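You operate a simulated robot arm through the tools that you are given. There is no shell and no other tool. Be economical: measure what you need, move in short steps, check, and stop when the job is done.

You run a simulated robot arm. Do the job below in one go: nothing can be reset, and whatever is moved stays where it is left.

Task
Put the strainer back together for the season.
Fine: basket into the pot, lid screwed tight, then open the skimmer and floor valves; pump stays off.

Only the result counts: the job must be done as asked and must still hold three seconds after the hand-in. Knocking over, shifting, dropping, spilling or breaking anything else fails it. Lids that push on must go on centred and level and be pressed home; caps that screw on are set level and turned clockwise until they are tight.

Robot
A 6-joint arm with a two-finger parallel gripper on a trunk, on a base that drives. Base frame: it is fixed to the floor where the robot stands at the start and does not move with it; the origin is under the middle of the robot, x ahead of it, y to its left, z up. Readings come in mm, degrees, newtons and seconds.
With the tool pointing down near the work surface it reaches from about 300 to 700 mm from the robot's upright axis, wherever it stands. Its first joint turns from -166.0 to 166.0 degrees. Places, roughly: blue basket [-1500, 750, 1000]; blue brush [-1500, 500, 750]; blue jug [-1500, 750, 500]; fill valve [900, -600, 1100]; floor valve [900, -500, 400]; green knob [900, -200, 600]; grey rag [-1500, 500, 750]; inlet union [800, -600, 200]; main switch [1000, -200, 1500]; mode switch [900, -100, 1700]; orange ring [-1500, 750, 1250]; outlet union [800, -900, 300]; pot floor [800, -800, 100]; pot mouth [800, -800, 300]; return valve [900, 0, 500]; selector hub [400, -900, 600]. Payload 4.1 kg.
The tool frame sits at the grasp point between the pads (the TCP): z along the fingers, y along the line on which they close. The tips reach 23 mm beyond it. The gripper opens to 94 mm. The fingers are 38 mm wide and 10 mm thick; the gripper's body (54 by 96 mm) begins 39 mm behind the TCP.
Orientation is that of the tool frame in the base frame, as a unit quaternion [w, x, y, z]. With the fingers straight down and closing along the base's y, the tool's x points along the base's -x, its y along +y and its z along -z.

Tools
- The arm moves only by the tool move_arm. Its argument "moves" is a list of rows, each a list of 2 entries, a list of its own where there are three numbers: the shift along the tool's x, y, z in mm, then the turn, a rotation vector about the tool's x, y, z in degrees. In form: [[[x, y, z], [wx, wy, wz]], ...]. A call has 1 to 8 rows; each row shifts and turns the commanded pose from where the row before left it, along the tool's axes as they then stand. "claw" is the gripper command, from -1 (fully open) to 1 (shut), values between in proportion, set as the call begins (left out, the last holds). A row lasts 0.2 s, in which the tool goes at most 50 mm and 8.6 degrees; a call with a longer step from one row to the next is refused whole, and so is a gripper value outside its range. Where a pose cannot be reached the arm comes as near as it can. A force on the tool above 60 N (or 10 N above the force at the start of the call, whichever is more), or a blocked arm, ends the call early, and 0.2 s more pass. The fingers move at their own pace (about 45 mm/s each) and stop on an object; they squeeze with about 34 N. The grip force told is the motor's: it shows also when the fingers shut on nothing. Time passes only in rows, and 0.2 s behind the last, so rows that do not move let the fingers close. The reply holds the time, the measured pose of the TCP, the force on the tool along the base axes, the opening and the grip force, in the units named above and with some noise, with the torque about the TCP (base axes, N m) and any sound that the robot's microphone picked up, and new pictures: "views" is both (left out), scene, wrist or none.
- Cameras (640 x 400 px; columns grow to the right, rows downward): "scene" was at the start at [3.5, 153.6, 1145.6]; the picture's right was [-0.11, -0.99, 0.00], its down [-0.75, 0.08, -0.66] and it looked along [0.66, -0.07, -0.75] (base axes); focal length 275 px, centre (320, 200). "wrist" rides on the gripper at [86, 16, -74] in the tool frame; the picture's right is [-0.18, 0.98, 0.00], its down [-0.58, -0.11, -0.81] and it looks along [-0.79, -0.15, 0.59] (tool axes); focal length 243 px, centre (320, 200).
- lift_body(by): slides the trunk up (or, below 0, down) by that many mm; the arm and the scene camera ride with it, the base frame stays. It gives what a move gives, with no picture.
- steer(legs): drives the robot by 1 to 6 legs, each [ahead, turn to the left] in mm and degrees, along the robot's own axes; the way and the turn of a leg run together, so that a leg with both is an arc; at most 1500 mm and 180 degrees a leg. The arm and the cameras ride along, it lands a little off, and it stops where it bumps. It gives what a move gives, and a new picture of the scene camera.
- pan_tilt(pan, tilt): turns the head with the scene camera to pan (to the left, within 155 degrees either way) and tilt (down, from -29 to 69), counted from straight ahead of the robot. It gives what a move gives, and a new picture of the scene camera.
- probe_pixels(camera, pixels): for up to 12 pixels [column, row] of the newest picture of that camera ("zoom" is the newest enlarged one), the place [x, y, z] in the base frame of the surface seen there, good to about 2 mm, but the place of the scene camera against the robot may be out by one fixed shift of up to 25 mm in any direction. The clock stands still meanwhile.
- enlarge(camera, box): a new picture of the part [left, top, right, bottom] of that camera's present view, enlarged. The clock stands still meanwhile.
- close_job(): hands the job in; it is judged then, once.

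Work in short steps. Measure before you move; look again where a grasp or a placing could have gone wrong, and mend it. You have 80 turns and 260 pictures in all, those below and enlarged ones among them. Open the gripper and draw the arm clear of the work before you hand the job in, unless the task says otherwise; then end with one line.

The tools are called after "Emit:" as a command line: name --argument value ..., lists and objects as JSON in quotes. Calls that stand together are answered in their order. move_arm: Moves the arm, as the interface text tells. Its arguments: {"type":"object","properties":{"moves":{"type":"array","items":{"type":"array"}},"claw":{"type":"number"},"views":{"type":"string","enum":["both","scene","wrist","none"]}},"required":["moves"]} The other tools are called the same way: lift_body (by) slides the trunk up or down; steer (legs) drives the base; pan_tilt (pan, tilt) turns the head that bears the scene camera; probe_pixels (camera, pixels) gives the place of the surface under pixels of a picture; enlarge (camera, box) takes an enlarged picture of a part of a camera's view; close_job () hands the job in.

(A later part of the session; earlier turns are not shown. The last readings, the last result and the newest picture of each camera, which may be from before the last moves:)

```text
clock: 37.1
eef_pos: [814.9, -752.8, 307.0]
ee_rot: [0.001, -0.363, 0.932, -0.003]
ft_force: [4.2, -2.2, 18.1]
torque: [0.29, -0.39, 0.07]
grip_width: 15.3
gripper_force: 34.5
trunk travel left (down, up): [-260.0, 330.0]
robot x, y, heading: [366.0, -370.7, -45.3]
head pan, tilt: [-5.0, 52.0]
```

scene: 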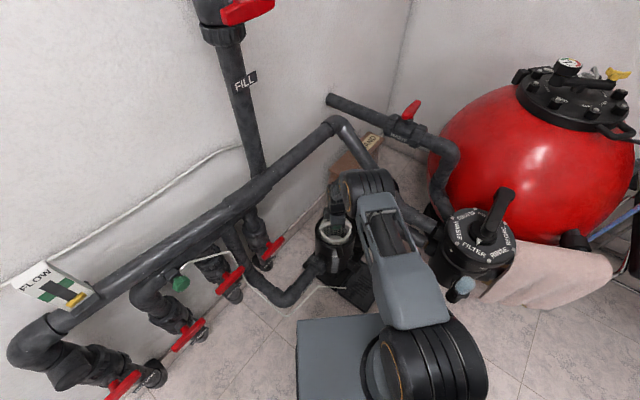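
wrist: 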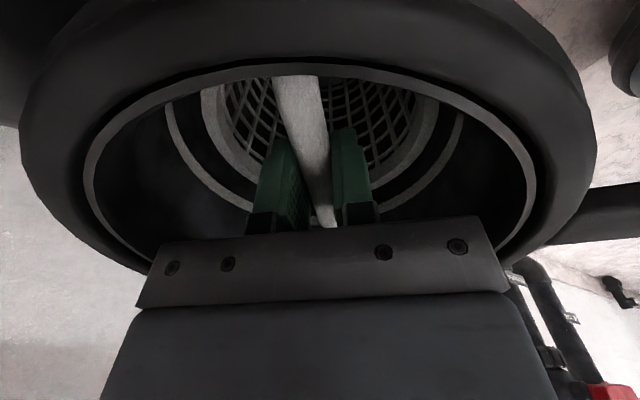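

Contact at TCP z≈307 (18 N). I probe the basket rim and the white mark line on the pot wall to judge whether it's seated.

Emit:
enlarge --camera "wrist" --box '[80, 50, 560, 250]'

Emit:
probe_pixels --camera "wrist" --pixels '[[175, 130], [210, 185], [462, 125], [435, 170], [205, 100], [215, 140], [235, 170], [433, 110], [425, 145], [400, 175], [300, 90], [240, 200]]'

```text
1.33 times, centred on (320, 150) of wrist
```

zoom: 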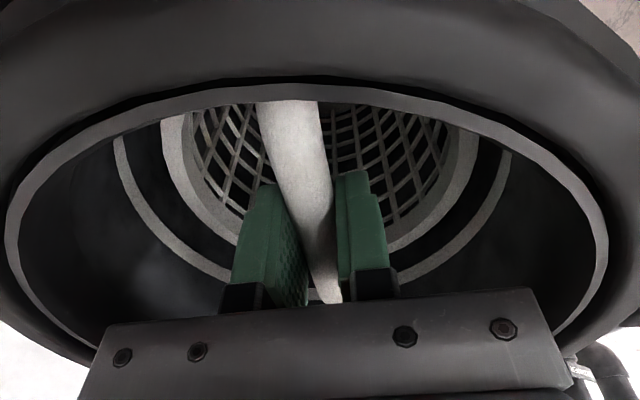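

```text
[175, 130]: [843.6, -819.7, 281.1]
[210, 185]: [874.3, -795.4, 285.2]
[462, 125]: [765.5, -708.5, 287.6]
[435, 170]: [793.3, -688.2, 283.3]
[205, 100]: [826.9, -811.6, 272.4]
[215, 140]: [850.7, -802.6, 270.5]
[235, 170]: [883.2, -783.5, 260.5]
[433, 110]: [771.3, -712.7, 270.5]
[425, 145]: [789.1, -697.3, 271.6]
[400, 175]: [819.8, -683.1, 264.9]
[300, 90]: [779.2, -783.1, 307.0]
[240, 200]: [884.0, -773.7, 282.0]
```

Basket is level, with its rim at 271 all round, ~12 mm below the line at 283. I ease the push, release partly and recheck where it settles.

Emit:
move_arm --moves '[[[0, 0, -3], [0, 0, 0]], [[0, 0, 0], [0, 0, 0]]]' --views "none"

Emit:
move_arm --moves '[[[0, 0, 0], [0, 0, 0]], [[0, 0, 0], [0, 0, 0]], [[0, 0, 0], [0, 0, 0]]]' --claw 0.1 --views "wrist"

Emit:
probe_pixels --camera "wrist" --pixels '[[205, 100], [215, 140], [433, 110], [425, 145], [225, 155], [410, 165]]'

```text
clock: 37.7
eef_pos: [813.1, -751.3, 307.8]
ee_rot: [0.0, -0.362, 0.932, 0.0]
ft_force: [2.7, -0.7, 8.7]
torque: [0.22, -0.28, 0.08]
grip_width: 15.2
gripper_force: 33.9
trunk travel left (down, up): [-260.0, 330.0]
robot x, y, heading: [363.5, -365.9, -45.1]
head pan, tilt: [-5.0, 52.0]
```

```text
clock: 38.5
eef_pos: [813.2, -751.9, 307.2]
ee_rot: [0.0, -0.362, 0.932, -0.001]
ft_force: [0.1, 0.6, 0.3]
torque: [0.01, -0.02, -0.02]
grip_width: 42.5
gripper_force: 0.0
trunk travel left (down, up): [-260.0, 330.0]
robot x, y, heading: [363.6, -364.1, -45.0]
head pan, tilt: [-5.0, 52.0]
```

wrist: 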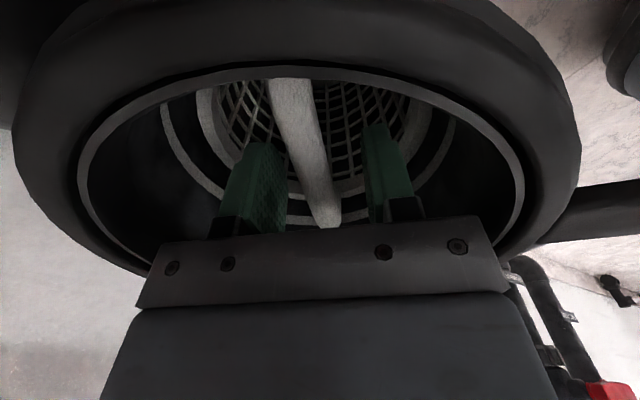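

```text
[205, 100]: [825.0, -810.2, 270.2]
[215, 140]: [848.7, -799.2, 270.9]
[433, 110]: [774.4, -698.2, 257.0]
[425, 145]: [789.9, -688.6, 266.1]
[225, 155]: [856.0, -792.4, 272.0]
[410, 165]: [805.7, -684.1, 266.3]
```

Basket stays put, rim 270–272, level. I withdraw straight up.

Emit:
move_arm --moves '[[[0, 0, -15], [0, 0, 0]], [[0, 0, -35], [0, 0, 0]], [[0, 0, -45], [0, 0, 0]], [[0, 0, -45], [0, 0, 0]], [[0, 0, -45], [0, 0, 0]], [[0, 0, -45], [0, 0, 0]], [[0, 0, -45], [0, 0, 0]]]' --views "both"

Emit:
enlarge --camera "wrist" --box '[200, 0, 440, 150]'

```text
clock: 40.1
eef_pos: [814.2, -750.1, 582.0]
ee_rot: [-0.001, -0.362, 0.932, -0.001]
ft_force: [-0.2, 0.1, -0.9]
torque: [0.03, 0.04, 0.02]
grip_width: 42.4
gripper_force: 0.1
trunk travel left (down, up): [-260.0, 330.0]
robot x, y, heading: [363.6, -366.3, -44.9]
head pan, tilt: [-5.0, 52.0]
```

scene: 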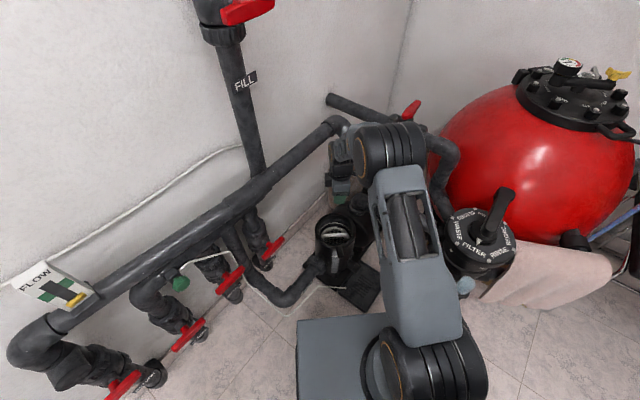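
wrist: 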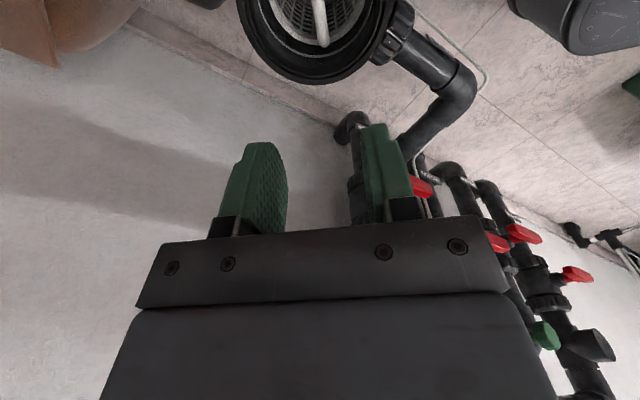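

```text
2.67 times, centred on (320, 75) of wrist
```

zoom: 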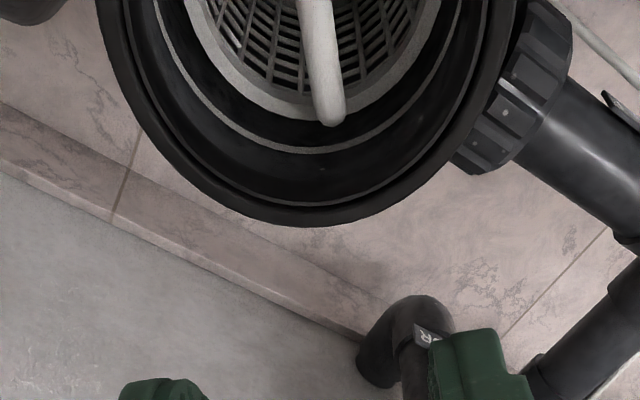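

Basket sits in the pot with the handle upright. I back off for a clean wrist measurement of the pot rim.

Emit:
move_arm --moves '[[[45, 0, -10], [0, 0, 0]], [[45, 0, -10], [0, 0, 0]], [[20, 20, -10], [0, 0, 0]], [[0, 0, 0], [0, 0, 0]]]' --views "wrist"

Emit:
enlarge --camera "wrist" --box '[180, 0, 420, 150]'

```text
clock: 41.1
eef_pos: [720.8, -813.0, 612.1]
ee_rot: [-0.001, -0.363, 0.932, 0.0]
ft_force: [0.4, -0.8, -0.8]
torque: [0.02, -0.03, 0.05]
grip_width: 42.2
gripper_force: 0.1
trunk travel left (down, up): [-260.0, 330.0]
robot x, y, heading: [366.4, -368.0, -44.9]
head pan, tilt: [-5.0, 52.0]
```

wrist: 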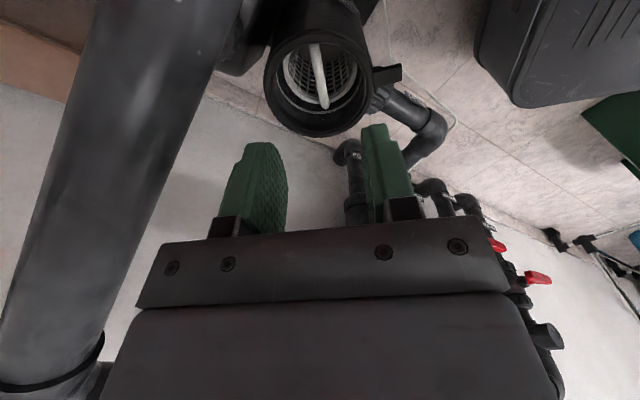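

```text
2.67 times, centred on (300, 75) of wrist
```

zoom: 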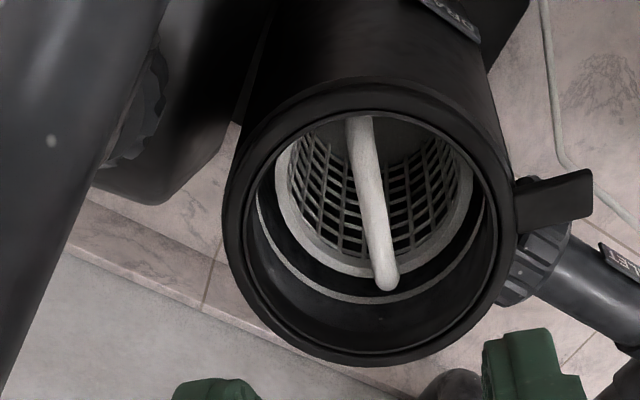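

Full mouth visible; I probe 12 points on the inner lip ring.

Emit:
probe_pixels --camera "zoom" --pixels '[[370, 103], [295, 120], [250, 165], [235, 220], [247, 283], [300, 335], [370, 358], [440, 346], [492, 290], [508, 230], [495, 170], [450, 120]]'

Emit:
probe_pixels --camera "zoom" --pixels '[[540, 180], [580, 190], [560, 215], [525, 190], [280, 180], [470, 190], [340, 260], [300, 230], [385, 285], [358, 120]]'

```text
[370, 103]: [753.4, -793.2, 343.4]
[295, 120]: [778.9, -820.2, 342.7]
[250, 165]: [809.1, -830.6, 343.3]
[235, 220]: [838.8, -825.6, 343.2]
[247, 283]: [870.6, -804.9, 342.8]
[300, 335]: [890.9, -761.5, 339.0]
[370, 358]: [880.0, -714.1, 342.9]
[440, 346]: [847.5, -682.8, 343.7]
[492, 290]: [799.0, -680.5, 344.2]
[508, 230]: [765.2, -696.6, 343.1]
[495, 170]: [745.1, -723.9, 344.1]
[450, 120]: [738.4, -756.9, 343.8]
```

```text
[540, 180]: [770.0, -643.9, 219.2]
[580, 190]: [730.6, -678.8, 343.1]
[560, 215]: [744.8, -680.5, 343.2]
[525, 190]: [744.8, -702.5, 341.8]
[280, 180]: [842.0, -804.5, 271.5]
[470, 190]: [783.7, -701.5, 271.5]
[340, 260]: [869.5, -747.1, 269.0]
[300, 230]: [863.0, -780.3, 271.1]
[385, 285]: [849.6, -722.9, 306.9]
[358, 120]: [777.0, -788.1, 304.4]
```

Pot centre refined to (815.5, −753.4), lip R≈76. A rim lug points to (731,−679). I bring the arm back in front and drive back towards the lid.

Emit:
move_arm --moves '[[[-15, 38, -20], [0, 0, 0]], [[-15, 38, -20], [0, 0, 0]], [[-15, 38, -20], [0, 0, 0]], [[-13, 38, -20], [0, 0, 0]], [[0, 0, 0], [0, 0, 0]]]' --claw -1 --views "none"

Emit:
steer --legs '[[-520, 0], [0, 55]]'

```text
clock: 42.3
eef_pos: [660.8, -663.9, 694.7]
ee_rot: [0.0, -0.362, 0.932, 0.0]
ft_force: [1.1, -0.1, 0.5]
torque: [0.01, -0.03, 0.0]
grip_width: 94.1
gripper_force: 0.1
trunk travel left (down, up): [-260.0, 330.0]
robot x, y, heading: [361.9, -368.1, -45.0]
head pan, tilt: [-5.0, 52.0]
```

```text
clock: 47.8
eef_pos: [411.2, 72.1, 693.7]
ee_rot: [0.001, 0.748, -0.663, 0.0]
ft_force: [-0.8, 0.1, -0.1]
torque: [-0.03, 0.03, 0.0]
grip_width: 94.0
gripper_force: 0.0
trunk travel left (down, up): [-260.0, 330.0]
robot x, y, heading: [0.1, 5.8, 9.1]
head pan, tilt: [-5.0, 52.0]
```

scene: 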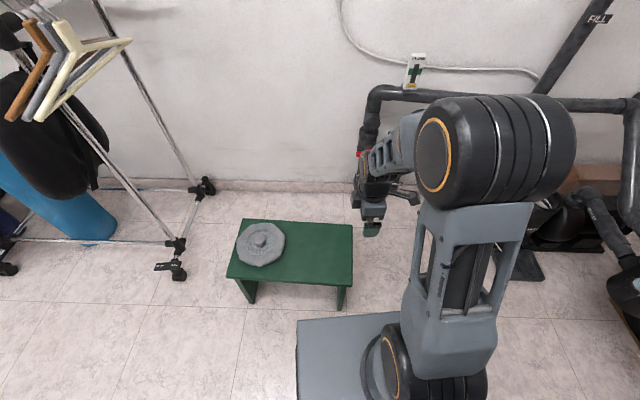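

Lid at (260,243) in the scene. I move the arm across to it.

Emit:
move_arm --moves '[[[-40, -13, 0], [0, 0, 0]], [[-40, -13, 0], [0, 0, 0]], [[-40, -13, 0], [0, 0, 0]], [[-40, -13, 15], [0, 0, 0]], [[-40, -13, 15], [0, 0, 0]], [[-40, -13, 15], [0, 0, 0]], [[-20, -13, 15], [0, 0, 0]], [[0, 0, 0], [0, 0, 0]]]' --views "wrist"

Emit:
enlarge --camera "wrist" --box '[210, 0, 450, 150]'

```text
clock: 49.6
eef_pos: [472.1, 344.3, 633.5]
ee_rot: [0.0, 0.748, -0.664, 0.0]
ft_force: [0.3, -0.3, -0.3]
torque: [-0.05, -0.01, -0.01]
grip_width: 94.0
gripper_force: 0.1
trunk travel left (down, up): [-260.0, 330.0]
robot x, y, heading: [-1.2, 3.7, 9.2]
head pan, tilt: [-5.0, 52.0]
```

wrist: 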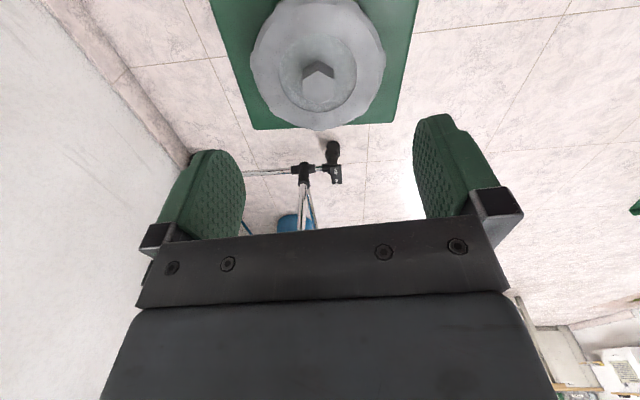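

```text
2.67 times, centred on (330, 75) of wrist
```

zoom: 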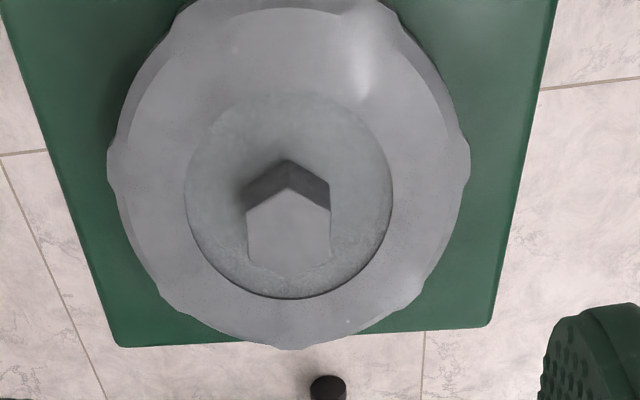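

The hex knob's flats face left/right in the view, matching the closing direction. I probe the knob vertices and lid edges.

Emit:
probe_pixels --camera "zoom" --pixels '[[252, 213], [252, 255], [326, 211], [326, 252], [288, 193], [288, 272], [290, 232], [220, 200], [115, 170], [462, 175], [285, 340], [400, 250]]'

```text
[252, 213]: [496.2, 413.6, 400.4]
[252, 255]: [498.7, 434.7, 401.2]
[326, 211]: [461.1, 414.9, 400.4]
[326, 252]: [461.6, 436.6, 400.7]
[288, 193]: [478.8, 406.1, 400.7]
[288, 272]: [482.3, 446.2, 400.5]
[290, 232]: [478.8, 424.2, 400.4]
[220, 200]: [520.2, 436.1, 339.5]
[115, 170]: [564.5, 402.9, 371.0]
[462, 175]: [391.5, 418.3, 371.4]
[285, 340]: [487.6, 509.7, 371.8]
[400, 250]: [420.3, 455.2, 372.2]
```

Knob centre (479.8, 425.5), top 400, width ≈38; flat normals at about −5°. I yaw +11.5° about tool z, centre above, descend to z≈450 and recheck.

Emit:
move_arm --moves '[[[0, 0, 0], [0, 0, 6]], [[0, 0, 0], [0, 0, 5.5]], [[-41, -1, 0], [0, 0, 0]], [[-40.5, 0, 20], [0, 0, 0]], [[0, 0, 45], [0, 0, 0]], [[0, 0, 45], [0, 0, 0]], [[0, 0, 45], [0, 0, 0]], [[0, 0, 28], [0, 0, 0]]]' --views "wrist"

Emit:
enlarge --camera "wrist" --box '[180, 40, 460, 240]'

```text
clock: 51.4
eef_pos: [479.3, 423.6, 450.9]
ee_rot: [0.0, -0.677, 0.736, 0.0]
ft_force: [-0.2, 0.8, 0.0]
torque: [-0.03, 0.01, -0.03]
grip_width: 93.9
gripper_force: 0.1
trunk travel left (down, up): [-260.0, 330.0]
robot x, y, heading: [-0.8, 3.8, 9.1]
head pan, tilt: [-5.0, 52.0]
```

wrist: 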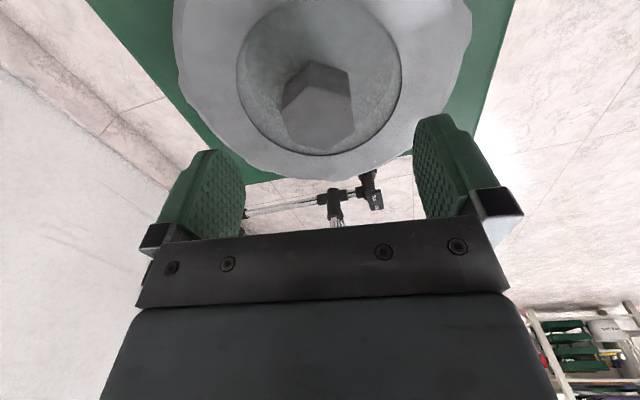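

```text
2.00 times, centred on (320, 140) of wrist
```

zoom: 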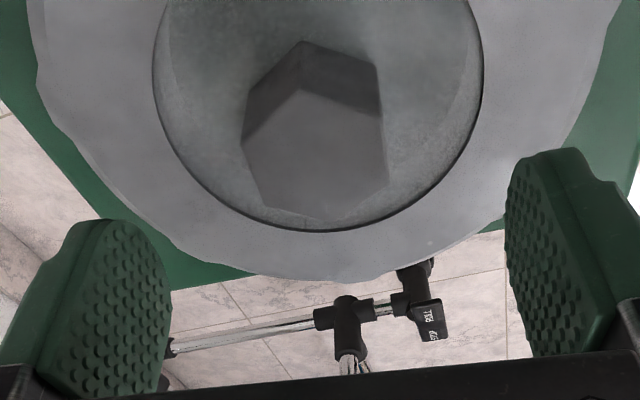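

I re-probe the knob's top vertices from here to confirm flat direction and centre.

Emit:
probe_pixels --camera "zoom" --pixels '[[248, 145], [302, 94], [376, 114], [384, 182], [326, 214], [262, 205], [315, 155], [380, 90], [130, 120], [220, 60]]'

```text
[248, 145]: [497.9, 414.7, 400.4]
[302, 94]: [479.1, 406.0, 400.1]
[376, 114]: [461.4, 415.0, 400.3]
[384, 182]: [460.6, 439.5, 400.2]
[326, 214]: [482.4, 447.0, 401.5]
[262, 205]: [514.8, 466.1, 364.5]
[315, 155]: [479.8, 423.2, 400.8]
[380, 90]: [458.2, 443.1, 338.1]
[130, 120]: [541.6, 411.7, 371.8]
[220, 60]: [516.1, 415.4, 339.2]
```

Centre ≈(480, 426.5), alignment good; the recess around the knob is deep (to 339). I narrow to ~60 mm, descend to TCP z≈386 and grip.

Emit:
move_arm --moves '[[[-1, 0, 0], [0, 0, 0]], [[0, 0, 0], [0, 0, 0]], [[0, 0, 25], [0, 0, 0]], [[0, 0, 25], [0, 0, 0]], [[0, 0, 14], [0, 0, 0]], [[0, 0, 0], [0, 0, 0]]]' --claw -0.28 --views "none"

Emit:
move_arm --moves '[[[0, 0, 0], [0, 0, 0]], [[0, 0, 0], [0, 0, 0]], [[0, 0, 0], [0, 0, 0]], [[0, 0, 0], [0, 0, 0]]]' --claw 1 --views "wrist"

```text
clock: 52.8
eef_pos: [481.7, 425.5, 396.3]
ee_rot: [0.007, -0.677, 0.736, 0.0]
ft_force: [-3.1, -2.5, 27.0]
torque: [-0.46, 1.08, 0.03]
grip_width: 61.7
gripper_force: 1.0
trunk travel left (down, up): [-260.0, 330.0]
robot x, y, heading: [-5.2, 5.2, 9.1]
head pan, tilt: [-5.0, 52.0]
stopped in row 6: the force on the tool passed its limit at 62 N (the readings are from after the stop); the commanded pose is now the measured one
```

```text
clock: 53.8
eef_pos: [485.1, 424.6, 396.1]
ee_rot: [0.008, -0.678, 0.735, 0.0]
ft_force: [12.8, 0.0, 34.0]
torque: [-0.28, 0.62, 0.07]
grip_width: 41.9
gripper_force: 34.1
trunk travel left (down, up): [-260.0, 330.0]
robot x, y, heading: [-2.1, 7.7, 9.2]
head pan, tilt: [-5.0, 52.0]
```

wrist: 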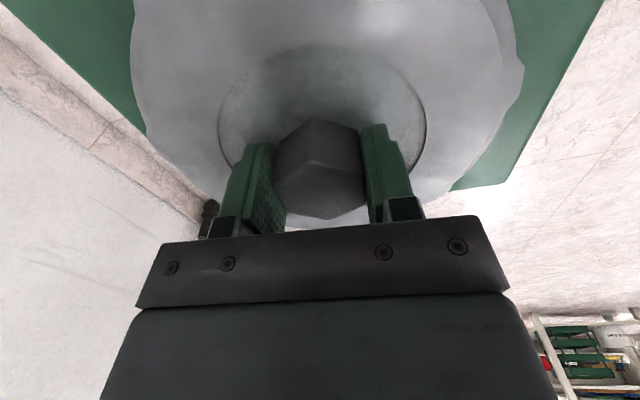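

The fingertips touched the lid at TCP z≈396, leaving a ~1° tilt and residual force. I release, raise 4 mm, level the tool, recentre and re-grip.

Emit:
move_arm --moves '[[[0, 0, 0], [0, 0, 0]], [[0, 0, -5], [-0.6, 0.65, 0]], [[0, 0, 0], [0, 0, 0]]]' --claw -0.28 --views "wrist"

Emit:
enlarge --camera "wrist" --box '[200, 60, 440, 240]'

Emit:
probe_pixels --camera "wrist" --pixels '[[278, 153], [316, 121], [357, 135], [365, 185], [322, 208], [330, 160]]'

```text
clock: 54.6
eef_pos: [481.7, 424.2, 396.5]
ee_rot: [-0.005, -0.678, 0.735, 0.001]
ft_force: [-1.7, 5.5, 14.1]
torque: [0.32, -0.43, 0.15]
grip_width: 59.0
gripper_force: 0.0
trunk travel left (down, up): [-260.0, 330.0]
robot x, y, heading: [-1.8, 5.1, 9.1]
head pan, tilt: [-5.0, 52.0]
```

wrist: 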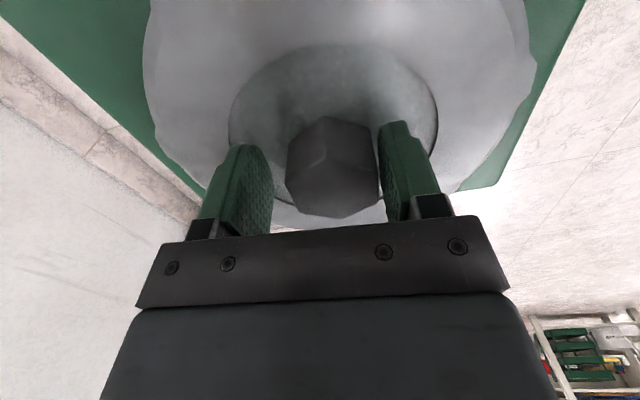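

```text
2.22 times, centred on (320, 150) of wrist
```

zoom: 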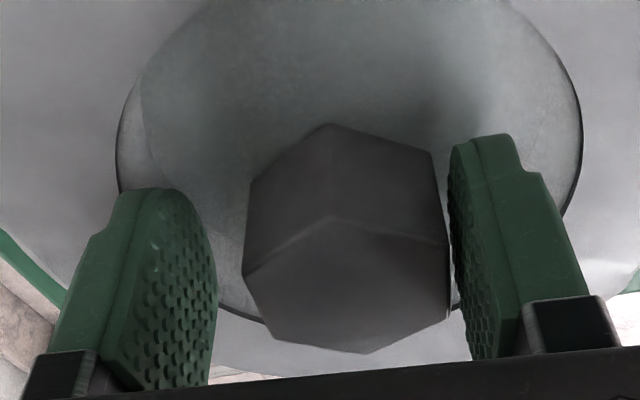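

```text
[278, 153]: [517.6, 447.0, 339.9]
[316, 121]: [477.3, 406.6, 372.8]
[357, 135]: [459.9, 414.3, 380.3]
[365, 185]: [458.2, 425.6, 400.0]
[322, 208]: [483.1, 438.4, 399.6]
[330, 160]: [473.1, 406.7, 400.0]
```

Still ~14 N of contact: the "recess" is really a clear disc at about z 372. I raise another 4 mm and relevel.

Emit:
move_arm --moves '[[[0, 0, -4], [0, 0, 0]], [[0, 0, 0], [0, 0, 0]], [[0, 0, 0], [0, 0, 0]]]' --views "none"

```text
clock: 55.4
eef_pos: [483.2, 424.0, 400.6]
ee_rot: [-0.004, -0.677, 0.736, 0.0]
ft_force: [0.9, -0.3, 0.6]
torque: [0.02, -0.01, 0.04]
grip_width: 60.3
gripper_force: 0.0
trunk travel left (down, up): [-260.0, 330.0]
robot x, y, heading: [-2.5, 7.6, 9.1]
head pan, tilt: [-5.0, 52.0]
```

Free now. I level the tool, recentre (−2, +3), lower 2.5 mm, then grip.

Emit:
move_arm --moves '[[[-2, 3, 0], [0.3, -0.33, 0]], [[0, 0, 2.5], [0, 0, 0]], [[0, 0, 0], [0, 0, 0]]]' --views "none"

Emit:
move_arm --moves '[[[0, 0, 0], [0, 0, 0]], [[0, 0, 0], [0, 0, 0]], [[0, 0, 0], [0, 0, 0]], [[0, 0, 0], [0, 0, 0]]]' --claw 1 --views "wrist"

Emit:
enlarge --camera "wrist" --box '[200, 60, 440, 240]'

```text
clock: 56.2
eef_pos: [478.5, 426.9, 397.4]
ee_rot: [-0.001, -0.677, 0.736, -0.001]
ft_force: [0.4, 0.5, 0.0]
torque: [0.03, -0.01, 0.02]
grip_width: 60.3
gripper_force: 0.0
trunk travel left (down, up): [-260.0, 330.0]
robot x, y, heading: [-1.1, 6.9, 9.3]
head pan, tilt: [-5.0, 52.0]
```

```text
clock: 57.2
eef_pos: [479.0, 425.3, 397.6]
ee_rot: [-0.001, -0.677, 0.736, 0.0]
ft_force: [-1.0, 1.4, 0.6]
torque: [-0.01, -0.06, 0.04]
grip_width: 41.7
gripper_force: 33.9
trunk travel left (down, up): [-260.0, 330.0]
robot x, y, heading: [-2.5, 7.8, 9.1]
head pan, tilt: [-5.0, 52.0]
```

wrist: 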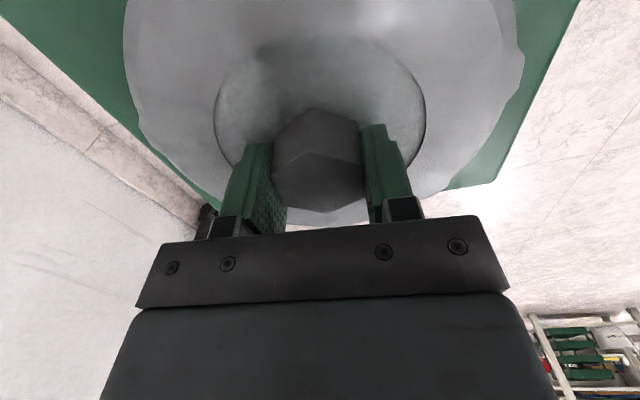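

```text
2.22 times, centred on (320, 150) of wrist
```

zoom: 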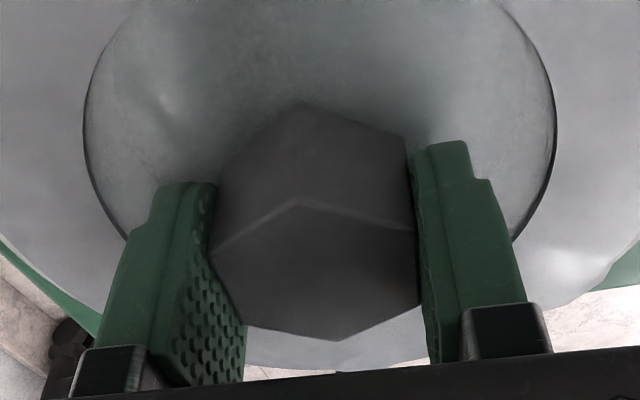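

Gripped on the flats (41.7 mm, 34 N). Lift with the trunk and check the lid follows level.

Emit:
lift_body --by 150

Emit:
move_arm --moves '[[[42, 11, 0], [0, 0, 0]], [[42, 11, 0], [0, 0, 0]], [[42, 11, 0], [0, 0, 0]], [[42, 11, 0], [0, 0, 0]], [[42, 11, 0], [0, 0, 0]], [[42, 8, 0], [0, 0, 0]], [[42, 8, 0], [0, 0, 0]], [[40, 0, 0], [0, 0, 0]]]' --views "wrist"

```text
clock: 59.0
eef_pos: [478.4, 425.7, 548.0]
ee_rot: [-0.001, -0.677, 0.736, 0.0]
ft_force: [0.2, 0.1, -2.5]
torque: [0.01, -0.03, 0.01]
grip_width: 41.7
gripper_force: 34.1
trunk travel left (down, up): [-410.0, 180.0]
robot x, y, heading: [-5.4, 4.6, 9.3]
head pan, tilt: [-5.0, 52.0]
```

```text
clock: 60.8
eef_pos: [378.0, 97.6, 548.4]
ee_rot: [0.0, -0.678, 0.735, 0.0]
ft_force: [-0.6, -0.3, -2.6]
torque: [-0.02, 0.0, -0.04]
grip_width: 41.7
gripper_force: 34.5
trunk travel left (down, up): [-410.0, 180.0]
robot x, y, heading: [-7.1, 8.5, 9.0]
head pan, tilt: [-5.0, 52.0]
```

wrist: 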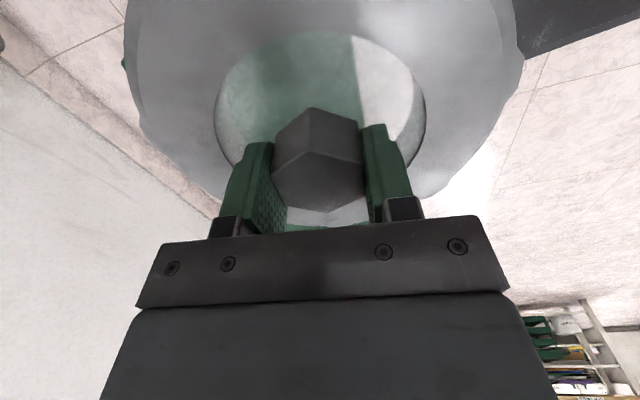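

Lid held level, window clear. Drive back: turn right 54°, ahead 525 mm.

Emit:
steer --legs '[[0, -54], [525, 0]]'

Emit:
pan_tilt --pan 0 --tilt 55

```text
clock: 66.2
eef_pos: [667.6, -608.7, 548.6]
ee_rot: [0.0, -0.272, 0.962, 0.001]
ft_force: [0.4, -0.1, -3.6]
torque: [0.0, 0.0, 0.05]
grip_width: 41.8
gripper_force: 33.9
trunk travel left (down, up): [-410.0, 180.0]
robot x, y, heading: [367.8, -358.8, -44.4]
head pan, tilt: [-5.0, 52.0]
```

scene: 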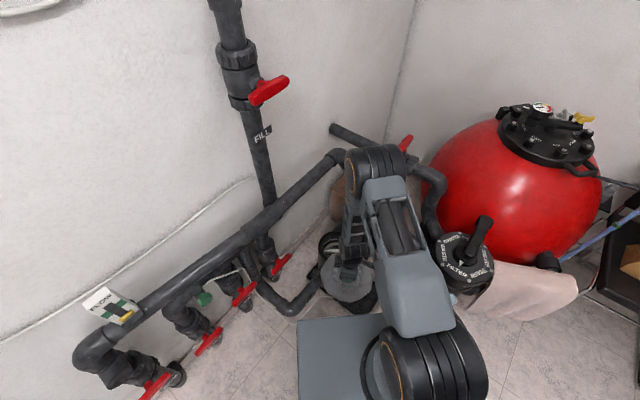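

```text
clock: 66.9
eef_pos: [667.5, -609.6, 549.3]
ee_rot: [0.0, -0.272, 0.962, 0.001]
ft_force: [0.1, -0.1, -2.9]
torque: [-0.04, -0.01, 0.0]
grip_width: 41.7
gripper_force: 34.0
trunk travel left (down, up): [-410.0, 180.0]
robot x, y, heading: [368.8, -360.8, -44.4]
head pan, tilt: [0.0, 55.0]
```

scene: 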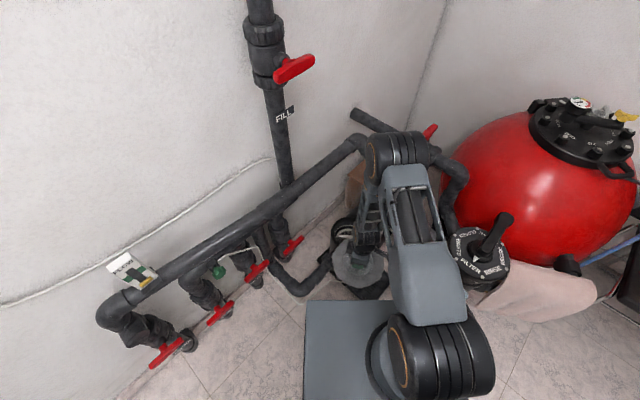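

Now the lid goes above the pot: tool shift (−50.6, −200) at height first, then check with the cameras.

Emit:
move_arm --moves '[[[-10, -40, 0], [0, 0, 0]], [[-10, -40, 0], [0, 0, 0]], [[-10, -40, 0], [0, 0, 0]], [[-10, -40, 0], [0, 0, 0]], [[-10.6, -40.3, 0], [0, 0, 0]], [[0, 0, 30], [0, 0, 0]], [[0, 0, 0], [0, 0, 0]]]' --views "both"

Emit:
enlarge --camera "scene" --box '[290, 150, 410, 330]'

```text
clock: 68.5
eef_pos: [814.4, -752.0, 519.4]
ee_rot: [-0.001, -0.272, 0.962, 0.001]
ft_force: [0.3, 0.5, -1.6]
torque: [0.02, -0.04, 0.01]
grip_width: 41.7
gripper_force: 34.0
trunk travel left (down, up): [-410.0, 180.0]
robot x, y, heading: [365.8, -355.3, -44.3]
head pan, tilt: [0.0, 55.0]
```

scene: 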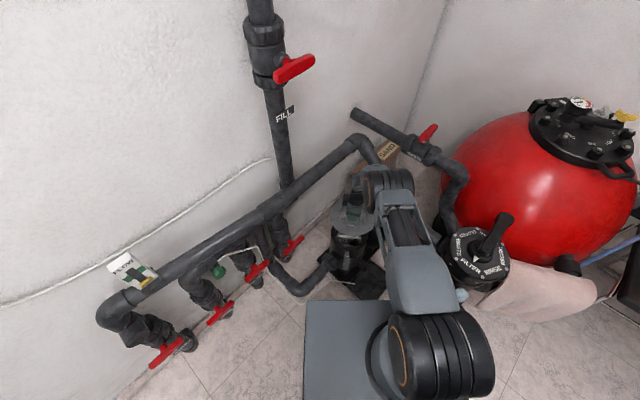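
wrist: 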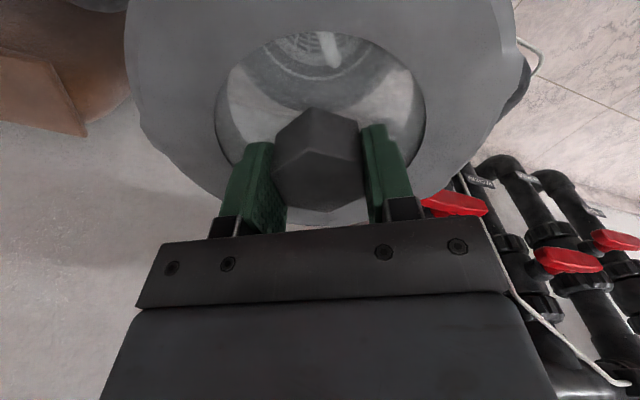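

```text
2.22 times, centred on (350, 240) of scene
```

zoom: 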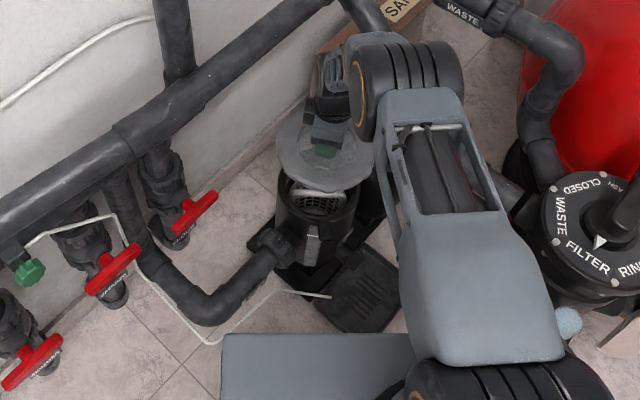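

Lid is above the mouth. I lower to just over the rim (TCP ≈ 412, lid bottom ≈ 353).

Emit:
move_arm --moves '[[[0, -1, 40], [0, 0, 0]], [[0, 0, 40], [0, 0, 0]], [[0, 0, 20], [0, 0, 0]], [[0, 0, 7], [0, 0, 0]], [[0, 0, 0], [0, 0, 0]]]' --views "both"

Emit:
enlarge --camera "scene" --box '[310, 190, 410, 290]'

Emit:
enlarge --camera "wrist" --box '[100, 0, 560, 240]'

```text
clock: 69.7
eef_pos: [808.4, -745.5, 418.9]
ee_rot: [0.0, -0.272, 0.962, 0.001]
ft_force: [0.7, -0.6, -2.8]
torque: [0.0, -0.04, 0.01]
grip_width: 41.5
gripper_force: 33.8
out of reach, approached as far as the arm can: row 3, 4
trunk travel left (down, up): [-410.0, 180.0]
robot x, y, heading: [366.9, -358.6, -44.4]
head pan, tilt: [0.0, 55.0]
```

scene: 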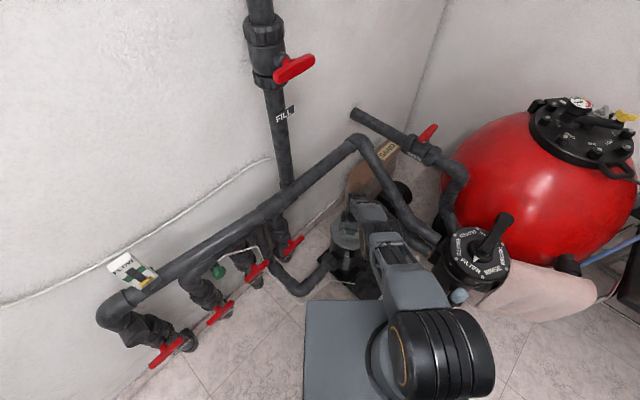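
wrist: 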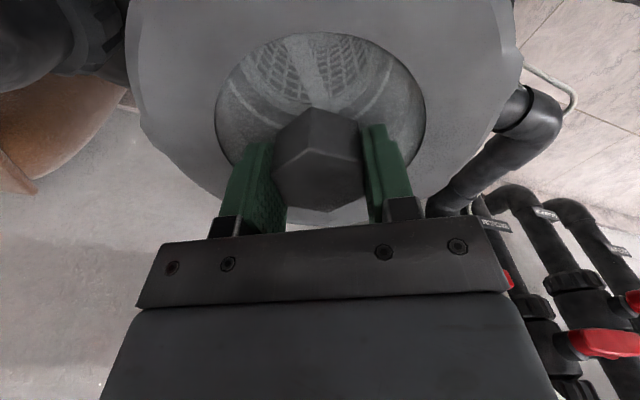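

```text
4.00 times, centred on (360, 240) of scene
```

zoom: 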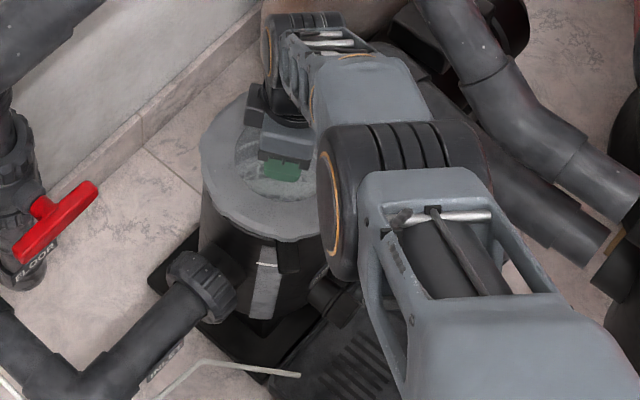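

```text
1.39 times, centred on (330, 120) of wrist
```

zoom: 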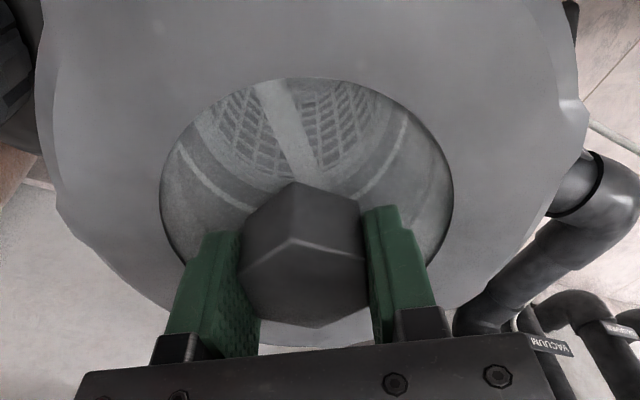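

The trunk is too high for the arm to get there. I raise the arm, then lower the trunk by 150.

Emit:
move_arm --moves '[[[0, 0, -40], [0, 0, 0]], [[0, 0, -40], [0, 0, 0]], [[0, 0, -40], [0, 0, 0]], [[0, 0, -40], [0, 0, 0]], [[0, 0, 0], [0, 0, 0]]]' --views "none"

Emit:
lift_body --by -130

```text
clock: 70.9
eef_pos: [806.7, -745.4, 579.1]
ee_rot: [0.0, -0.272, 0.962, 0.002]
ft_force: [-0.2, -0.1, -2.1]
torque: [0.02, 0.01, -0.01]
grip_width: 41.5
gripper_force: 34.1
trunk travel left (down, up): [-410.0, 180.0]
robot x, y, heading: [364.3, -359.5, -44.5]
head pan, tilt: [0.0, 55.0]
```

```text
clock: 72.5
eef_pos: [807.3, -746.8, 449.5]
ee_rot: [0.0, -0.271, 0.962, 0.001]
ft_force: [-0.3, 0.3, -3.1]
torque: [0.04, 0.02, 0.0]
grip_width: 41.7
gripper_force: 33.3
trunk travel left (down, up): [-280.0, 310.0]
robot x, y, heading: [365.0, -359.1, -44.7]
head pan, tilt: [0.0, 55.0]
```

Now I recentre (−3.5, −10.2) and lower to TCP z≈412.

Emit:
move_arm --moves '[[[-3.5, -10.2, 0], [0, 0, 0]], [[0, 0, 25], [0, 0, 0]], [[0, 0, 12], [0, 0, 0]], [[0, 0, 0], [0, 0, 0]]]' --views "wrist"

Emit:
enlarge --camera "wrist" --box '[100, 0, 560, 240]'

Emit:
enlarge --camera "scene" --box '[310, 190, 410, 290]'

```text
clock: 73.5
eef_pos: [816.0, -752.6, 411.9]
ee_rot: [0.001, -0.272, 0.962, 0.0]
ft_force: [-0.6, -0.7, -2.9]
torque: [-0.02, 0.0, -0.02]
grip_width: 42.0
gripper_force: 34.4
trunk travel left (down, up): [-280.0, 310.0]
robot x, y, heading: [369.4, -361.4, -44.8]
head pan, tilt: [0.0, 55.0]
```

wrist: 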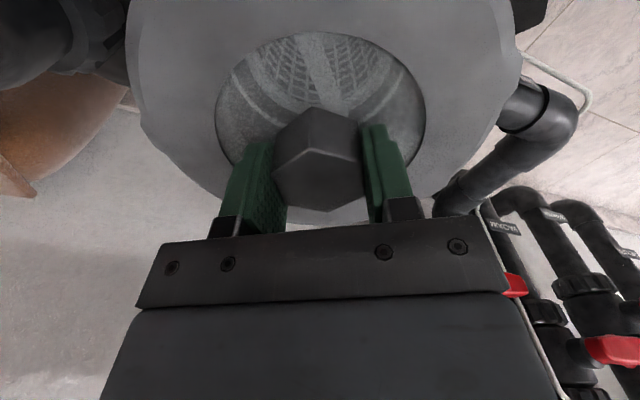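

```text
1.39 times, centred on (330, 120) of wrist
```

zoom: 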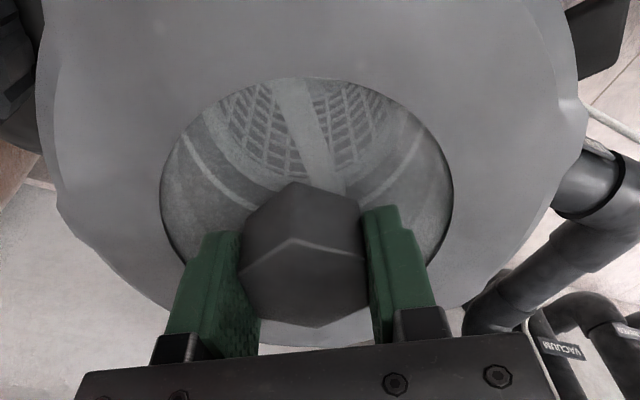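

```text
4.00 times, centred on (360, 240) of scene
```

zoom: 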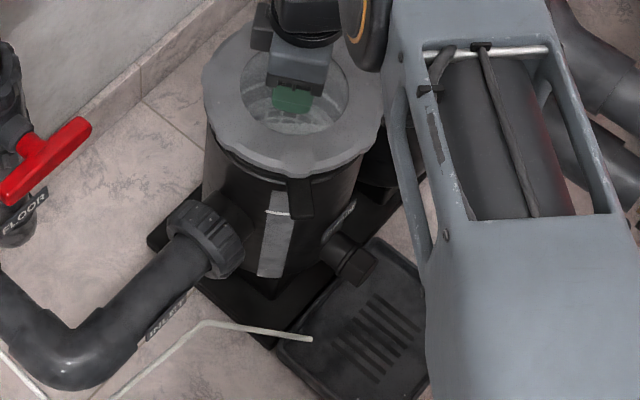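

Aligned over the pot. I lower in 3 mm rows watching for contact.

Emit:
move_arm --moves '[[[0, 0, 4], [0, 0, 0]], [[0, 0, 4], [0, 0, 0]], [[0, 0, 3], [0, 0, 0]], [[0, 0, 3], [0, 0, 0]], [[0, 0, 0], [0, 0, 0]]]' --views "none"

```text
clock: 74.7
eef_pos: [815.7, -753.2, 398.8]
ee_rot: [-0.001, -0.272, 0.962, 0.001]
ft_force: [0.1, 0.1, -3.0]
torque: [-0.01, 0.01, 0.0]
grip_width: 41.8
gripper_force: 33.6
trunk travel left (down, up): [-280.0, 310.0]
robot x, y, heading: [371.1, -361.0, -44.7]
head pan, tilt: [0.0, 55.0]
```

No contact yet, so the plug is entering the mouth. Continue.

Emit:
move_arm --moves '[[[0, 0, 3], [0, 0, 0]], [[0, 0, 3], [0, 0, 0]], [[0, 0, 3], [0, 0, 0]], [[0, 0, 3], [0, 0, 0]], [[0, 0, 0], [0, 0, 0]]]' --views "none"

```text
clock: 75.9
eef_pos: [815.2, -753.9, 386.0]
ee_rot: [-0.001, -0.272, 0.962, 0.002]
ft_force: [2.5, -0.5, -1.9]
torque: [-0.03, -0.06, -0.03]
grip_width: 41.8
gripper_force: 33.9
trunk travel left (down, up): [-280.0, 310.0]
robot x, y, heading: [369.7, -355.7, -44.6]
head pan, tilt: [0.0, 55.0]
```

Emit:
move_arm --moves '[[[0, 0, 2], [0, 0, 0]], [[0, 0, 2], [0, 0, 0]], [[0, 0, 2], [0, 0, 0]], [[0, 0, 2], [0, 0, 0]], [[0, 0, 0], [0, 0, 0]]]' --views "both"

Emit:
enlarge --camera "scene" --box '[310, 190, 410, 290]'

```text
clock: 77.1
eef_pos: [817.1, -755.4, 381.0]
ee_rot: [0.002, -0.272, 0.962, -0.002]
ft_force: [6.1, -7.6, 30.6]
torque: [0.21, 0.39, 0.02]
grip_width: 41.9
gripper_force: 34.3
trunk travel left (down, up): [-280.0, 310.0]
robot x, y, heading: [363.8, -359.4, -44.5]
head pan, tilt: [0.0, 55.0]
```

scene: 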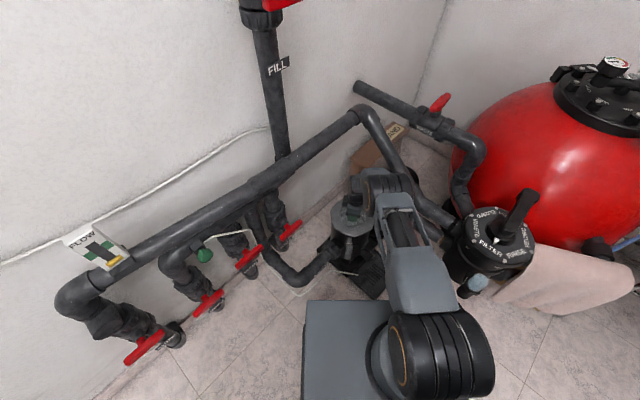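
wrist: 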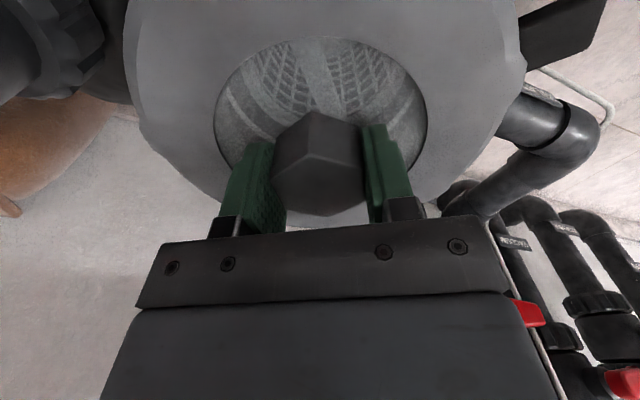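

```text
4.00 times, centred on (360, 240) of scene
```

zoom: 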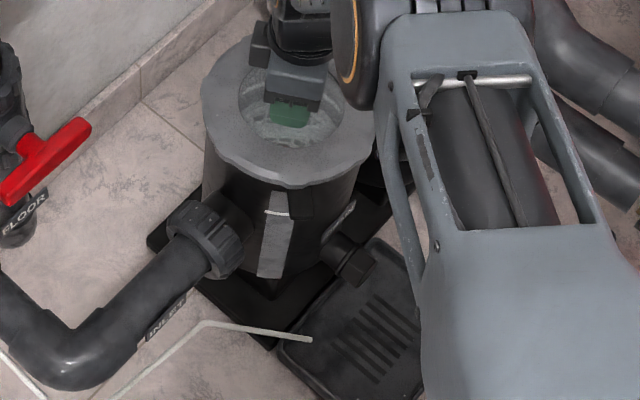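

Contact at TCP z≈381 (30 N): lid on the thread start, visually level. I begin turning clockwise (+ about tool z).

Emit:
move_arm --moves '[[[0, 0, -1], [0, 0, 6]], [[0, 0, 0], [0, 0, 7]], [[0, 0, 0], [0, 0, 7]], [[0, 0, 0], [0, 0, 7]], [[0, 0, 0], [0, 0, 7]], [[0, 0, 0], [0, 0, 7]], [[0, 0, 0], [0, 0, 7]], [[0, 0, 0], [0, 0, 0]]]' --views "wrist"

```text
clock: 78.9
eef_pos: [816.9, -754.3, 382.3]
ee_rot: [0.002, 0.143, 0.99, -0.002]
ft_force: [15.0, -12.1, 16.9]
torque: [0.15, 0.02, -0.02]
grip_width: 41.6
gripper_force: 33.7
trunk travel left (down, up): [-280.0, 310.0]
robot x, y, heading: [365.3, -361.3, -44.6]
head pan, tilt: [0.0, 55.0]
```

wrist: 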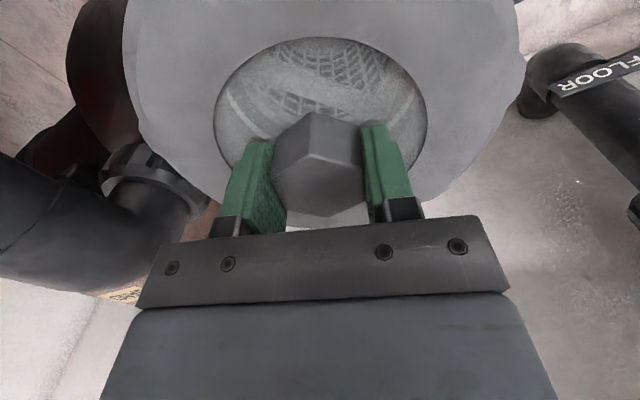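

The lid turns with the gripper, low torque. Nudge (+1,−1 mm in base) to relieve the side force and continue clockwise.

Emit:
move_arm --moves '[[[-1.2, -0.7, 0], [0, 0, 7]], [[0, 0, 0], [0, 0, 8]], [[0, 0, 0], [0, 0, 8]], [[0, 0, 0], [0, 0, 8]], [[0, 0, 0], [0, 0, 8]], [[0, 0, 0], [0, 0, 8]], [[0, 0, 0], [0, 0, 8]], [[0, 0, 0], [0, 0, 0]]]' --views "wrist"

```text
clock: 80.7
eef_pos: [817.5, -754.0, 381.1]
ee_rot: [0.002, 0.584, 0.811, 0.0]
ft_force: [20.2, 14.5, 31.3]
torque: [1.28, 0.45, 0.01]
grip_width: 41.8
gripper_force: 34.1
trunk travel left (down, up): [-280.0, 310.0]
robot x, y, heading: [371.8, -361.1, -44.4]
head pan, tilt: [0.0, 55.0]
```

wrist: 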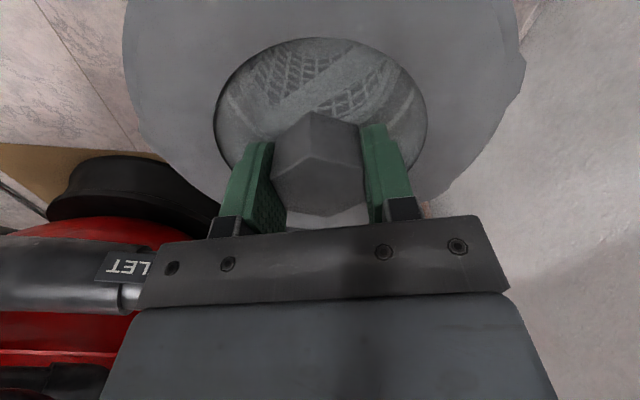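

About 103° turned, no descent yet; some side load towards +x. I shift 1.5 mm in +x and continue.

Emit:
move_arm --moves '[[[-0.5, 1.4, 0], [0, 0, 6]], [[0, 0, 0], [0, 0, 8]], [[0, 0, 0], [0, 0, 8]], [[0, 0, 0], [0, 0, 8]], [[0, 0, 0], [0, 0, 8]], [[0, 0, 0], [0, 0, 8]], [[0, 0, 0], [0, 0, 8]], [[0, 0, 0], [0, 0, 0]]]' --views "wrist"

Emit:
enlarge --camera "scene" --box '[310, 190, 410, 290]'

```text
clock: 82.5
eef_pos: [817.8, -753.6, 380.5]
ee_rot: [0.001, 0.89, 0.456, 0.0]
ft_force: [11.9, 21.5, 35.9]
torque: [0.54, 0.61, -0.05]
grip_width: 41.7
gripper_force: 33.8
trunk travel left (down, up): [-280.0, 310.0]
robot x, y, heading: [367.2, -359.7, -44.5]
head pan, tilt: [0.0, 55.0]
```

wrist: 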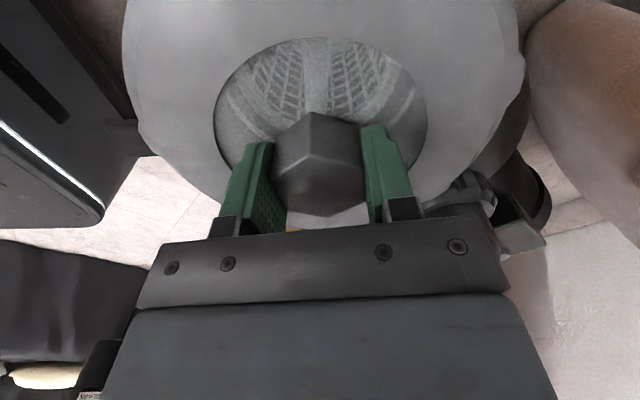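

```text
4.00 times, centred on (360, 240) of scene
```

zoom: 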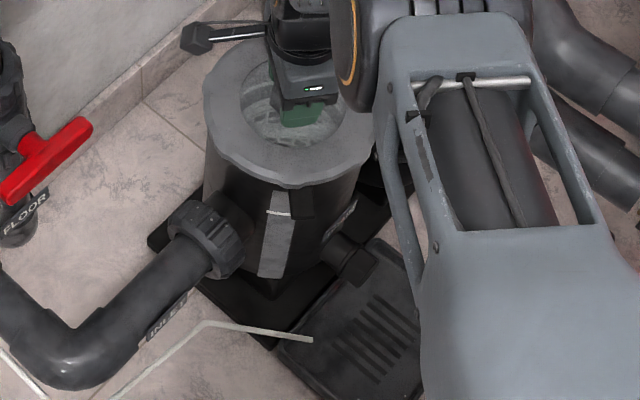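

157° turned, low torque still. Continue clockwise, with a base (+0.8,+1) relief shift.

Emit:
move_arm --moves '[[[1.3, 0, 0], [0, 0, 8]], [[0, 0, 0], [0, 0, 8]], [[0, 0, 0], [0, 0, 8]], [[0, 0, 0], [0, 0, 8]], [[0, 0, 0], [0, 0, 8]], [[0, 0, 0], [0, 0, 8]], [[0, 0, 0], [0, 0, 8]], [[0, 0, 0], [0, 0, 0]]]' --views "none"

```text
clock: 84.3
eef_pos: [817.7, -755.4, 381.3]
ee_rot: [0.001, 1.0, -0.015, 0.001]
ft_force: [-17.1, -18.6, 30.4]
torque: [0.33, 0.79, 0.39]
grip_width: 46.9
gripper_force: 33.8
trunk travel left (down, up): [-280.0, 310.0]
robot x, y, heading: [368.8, -361.7, -44.9]
head pan, tilt: [0.0, 55.0]
```

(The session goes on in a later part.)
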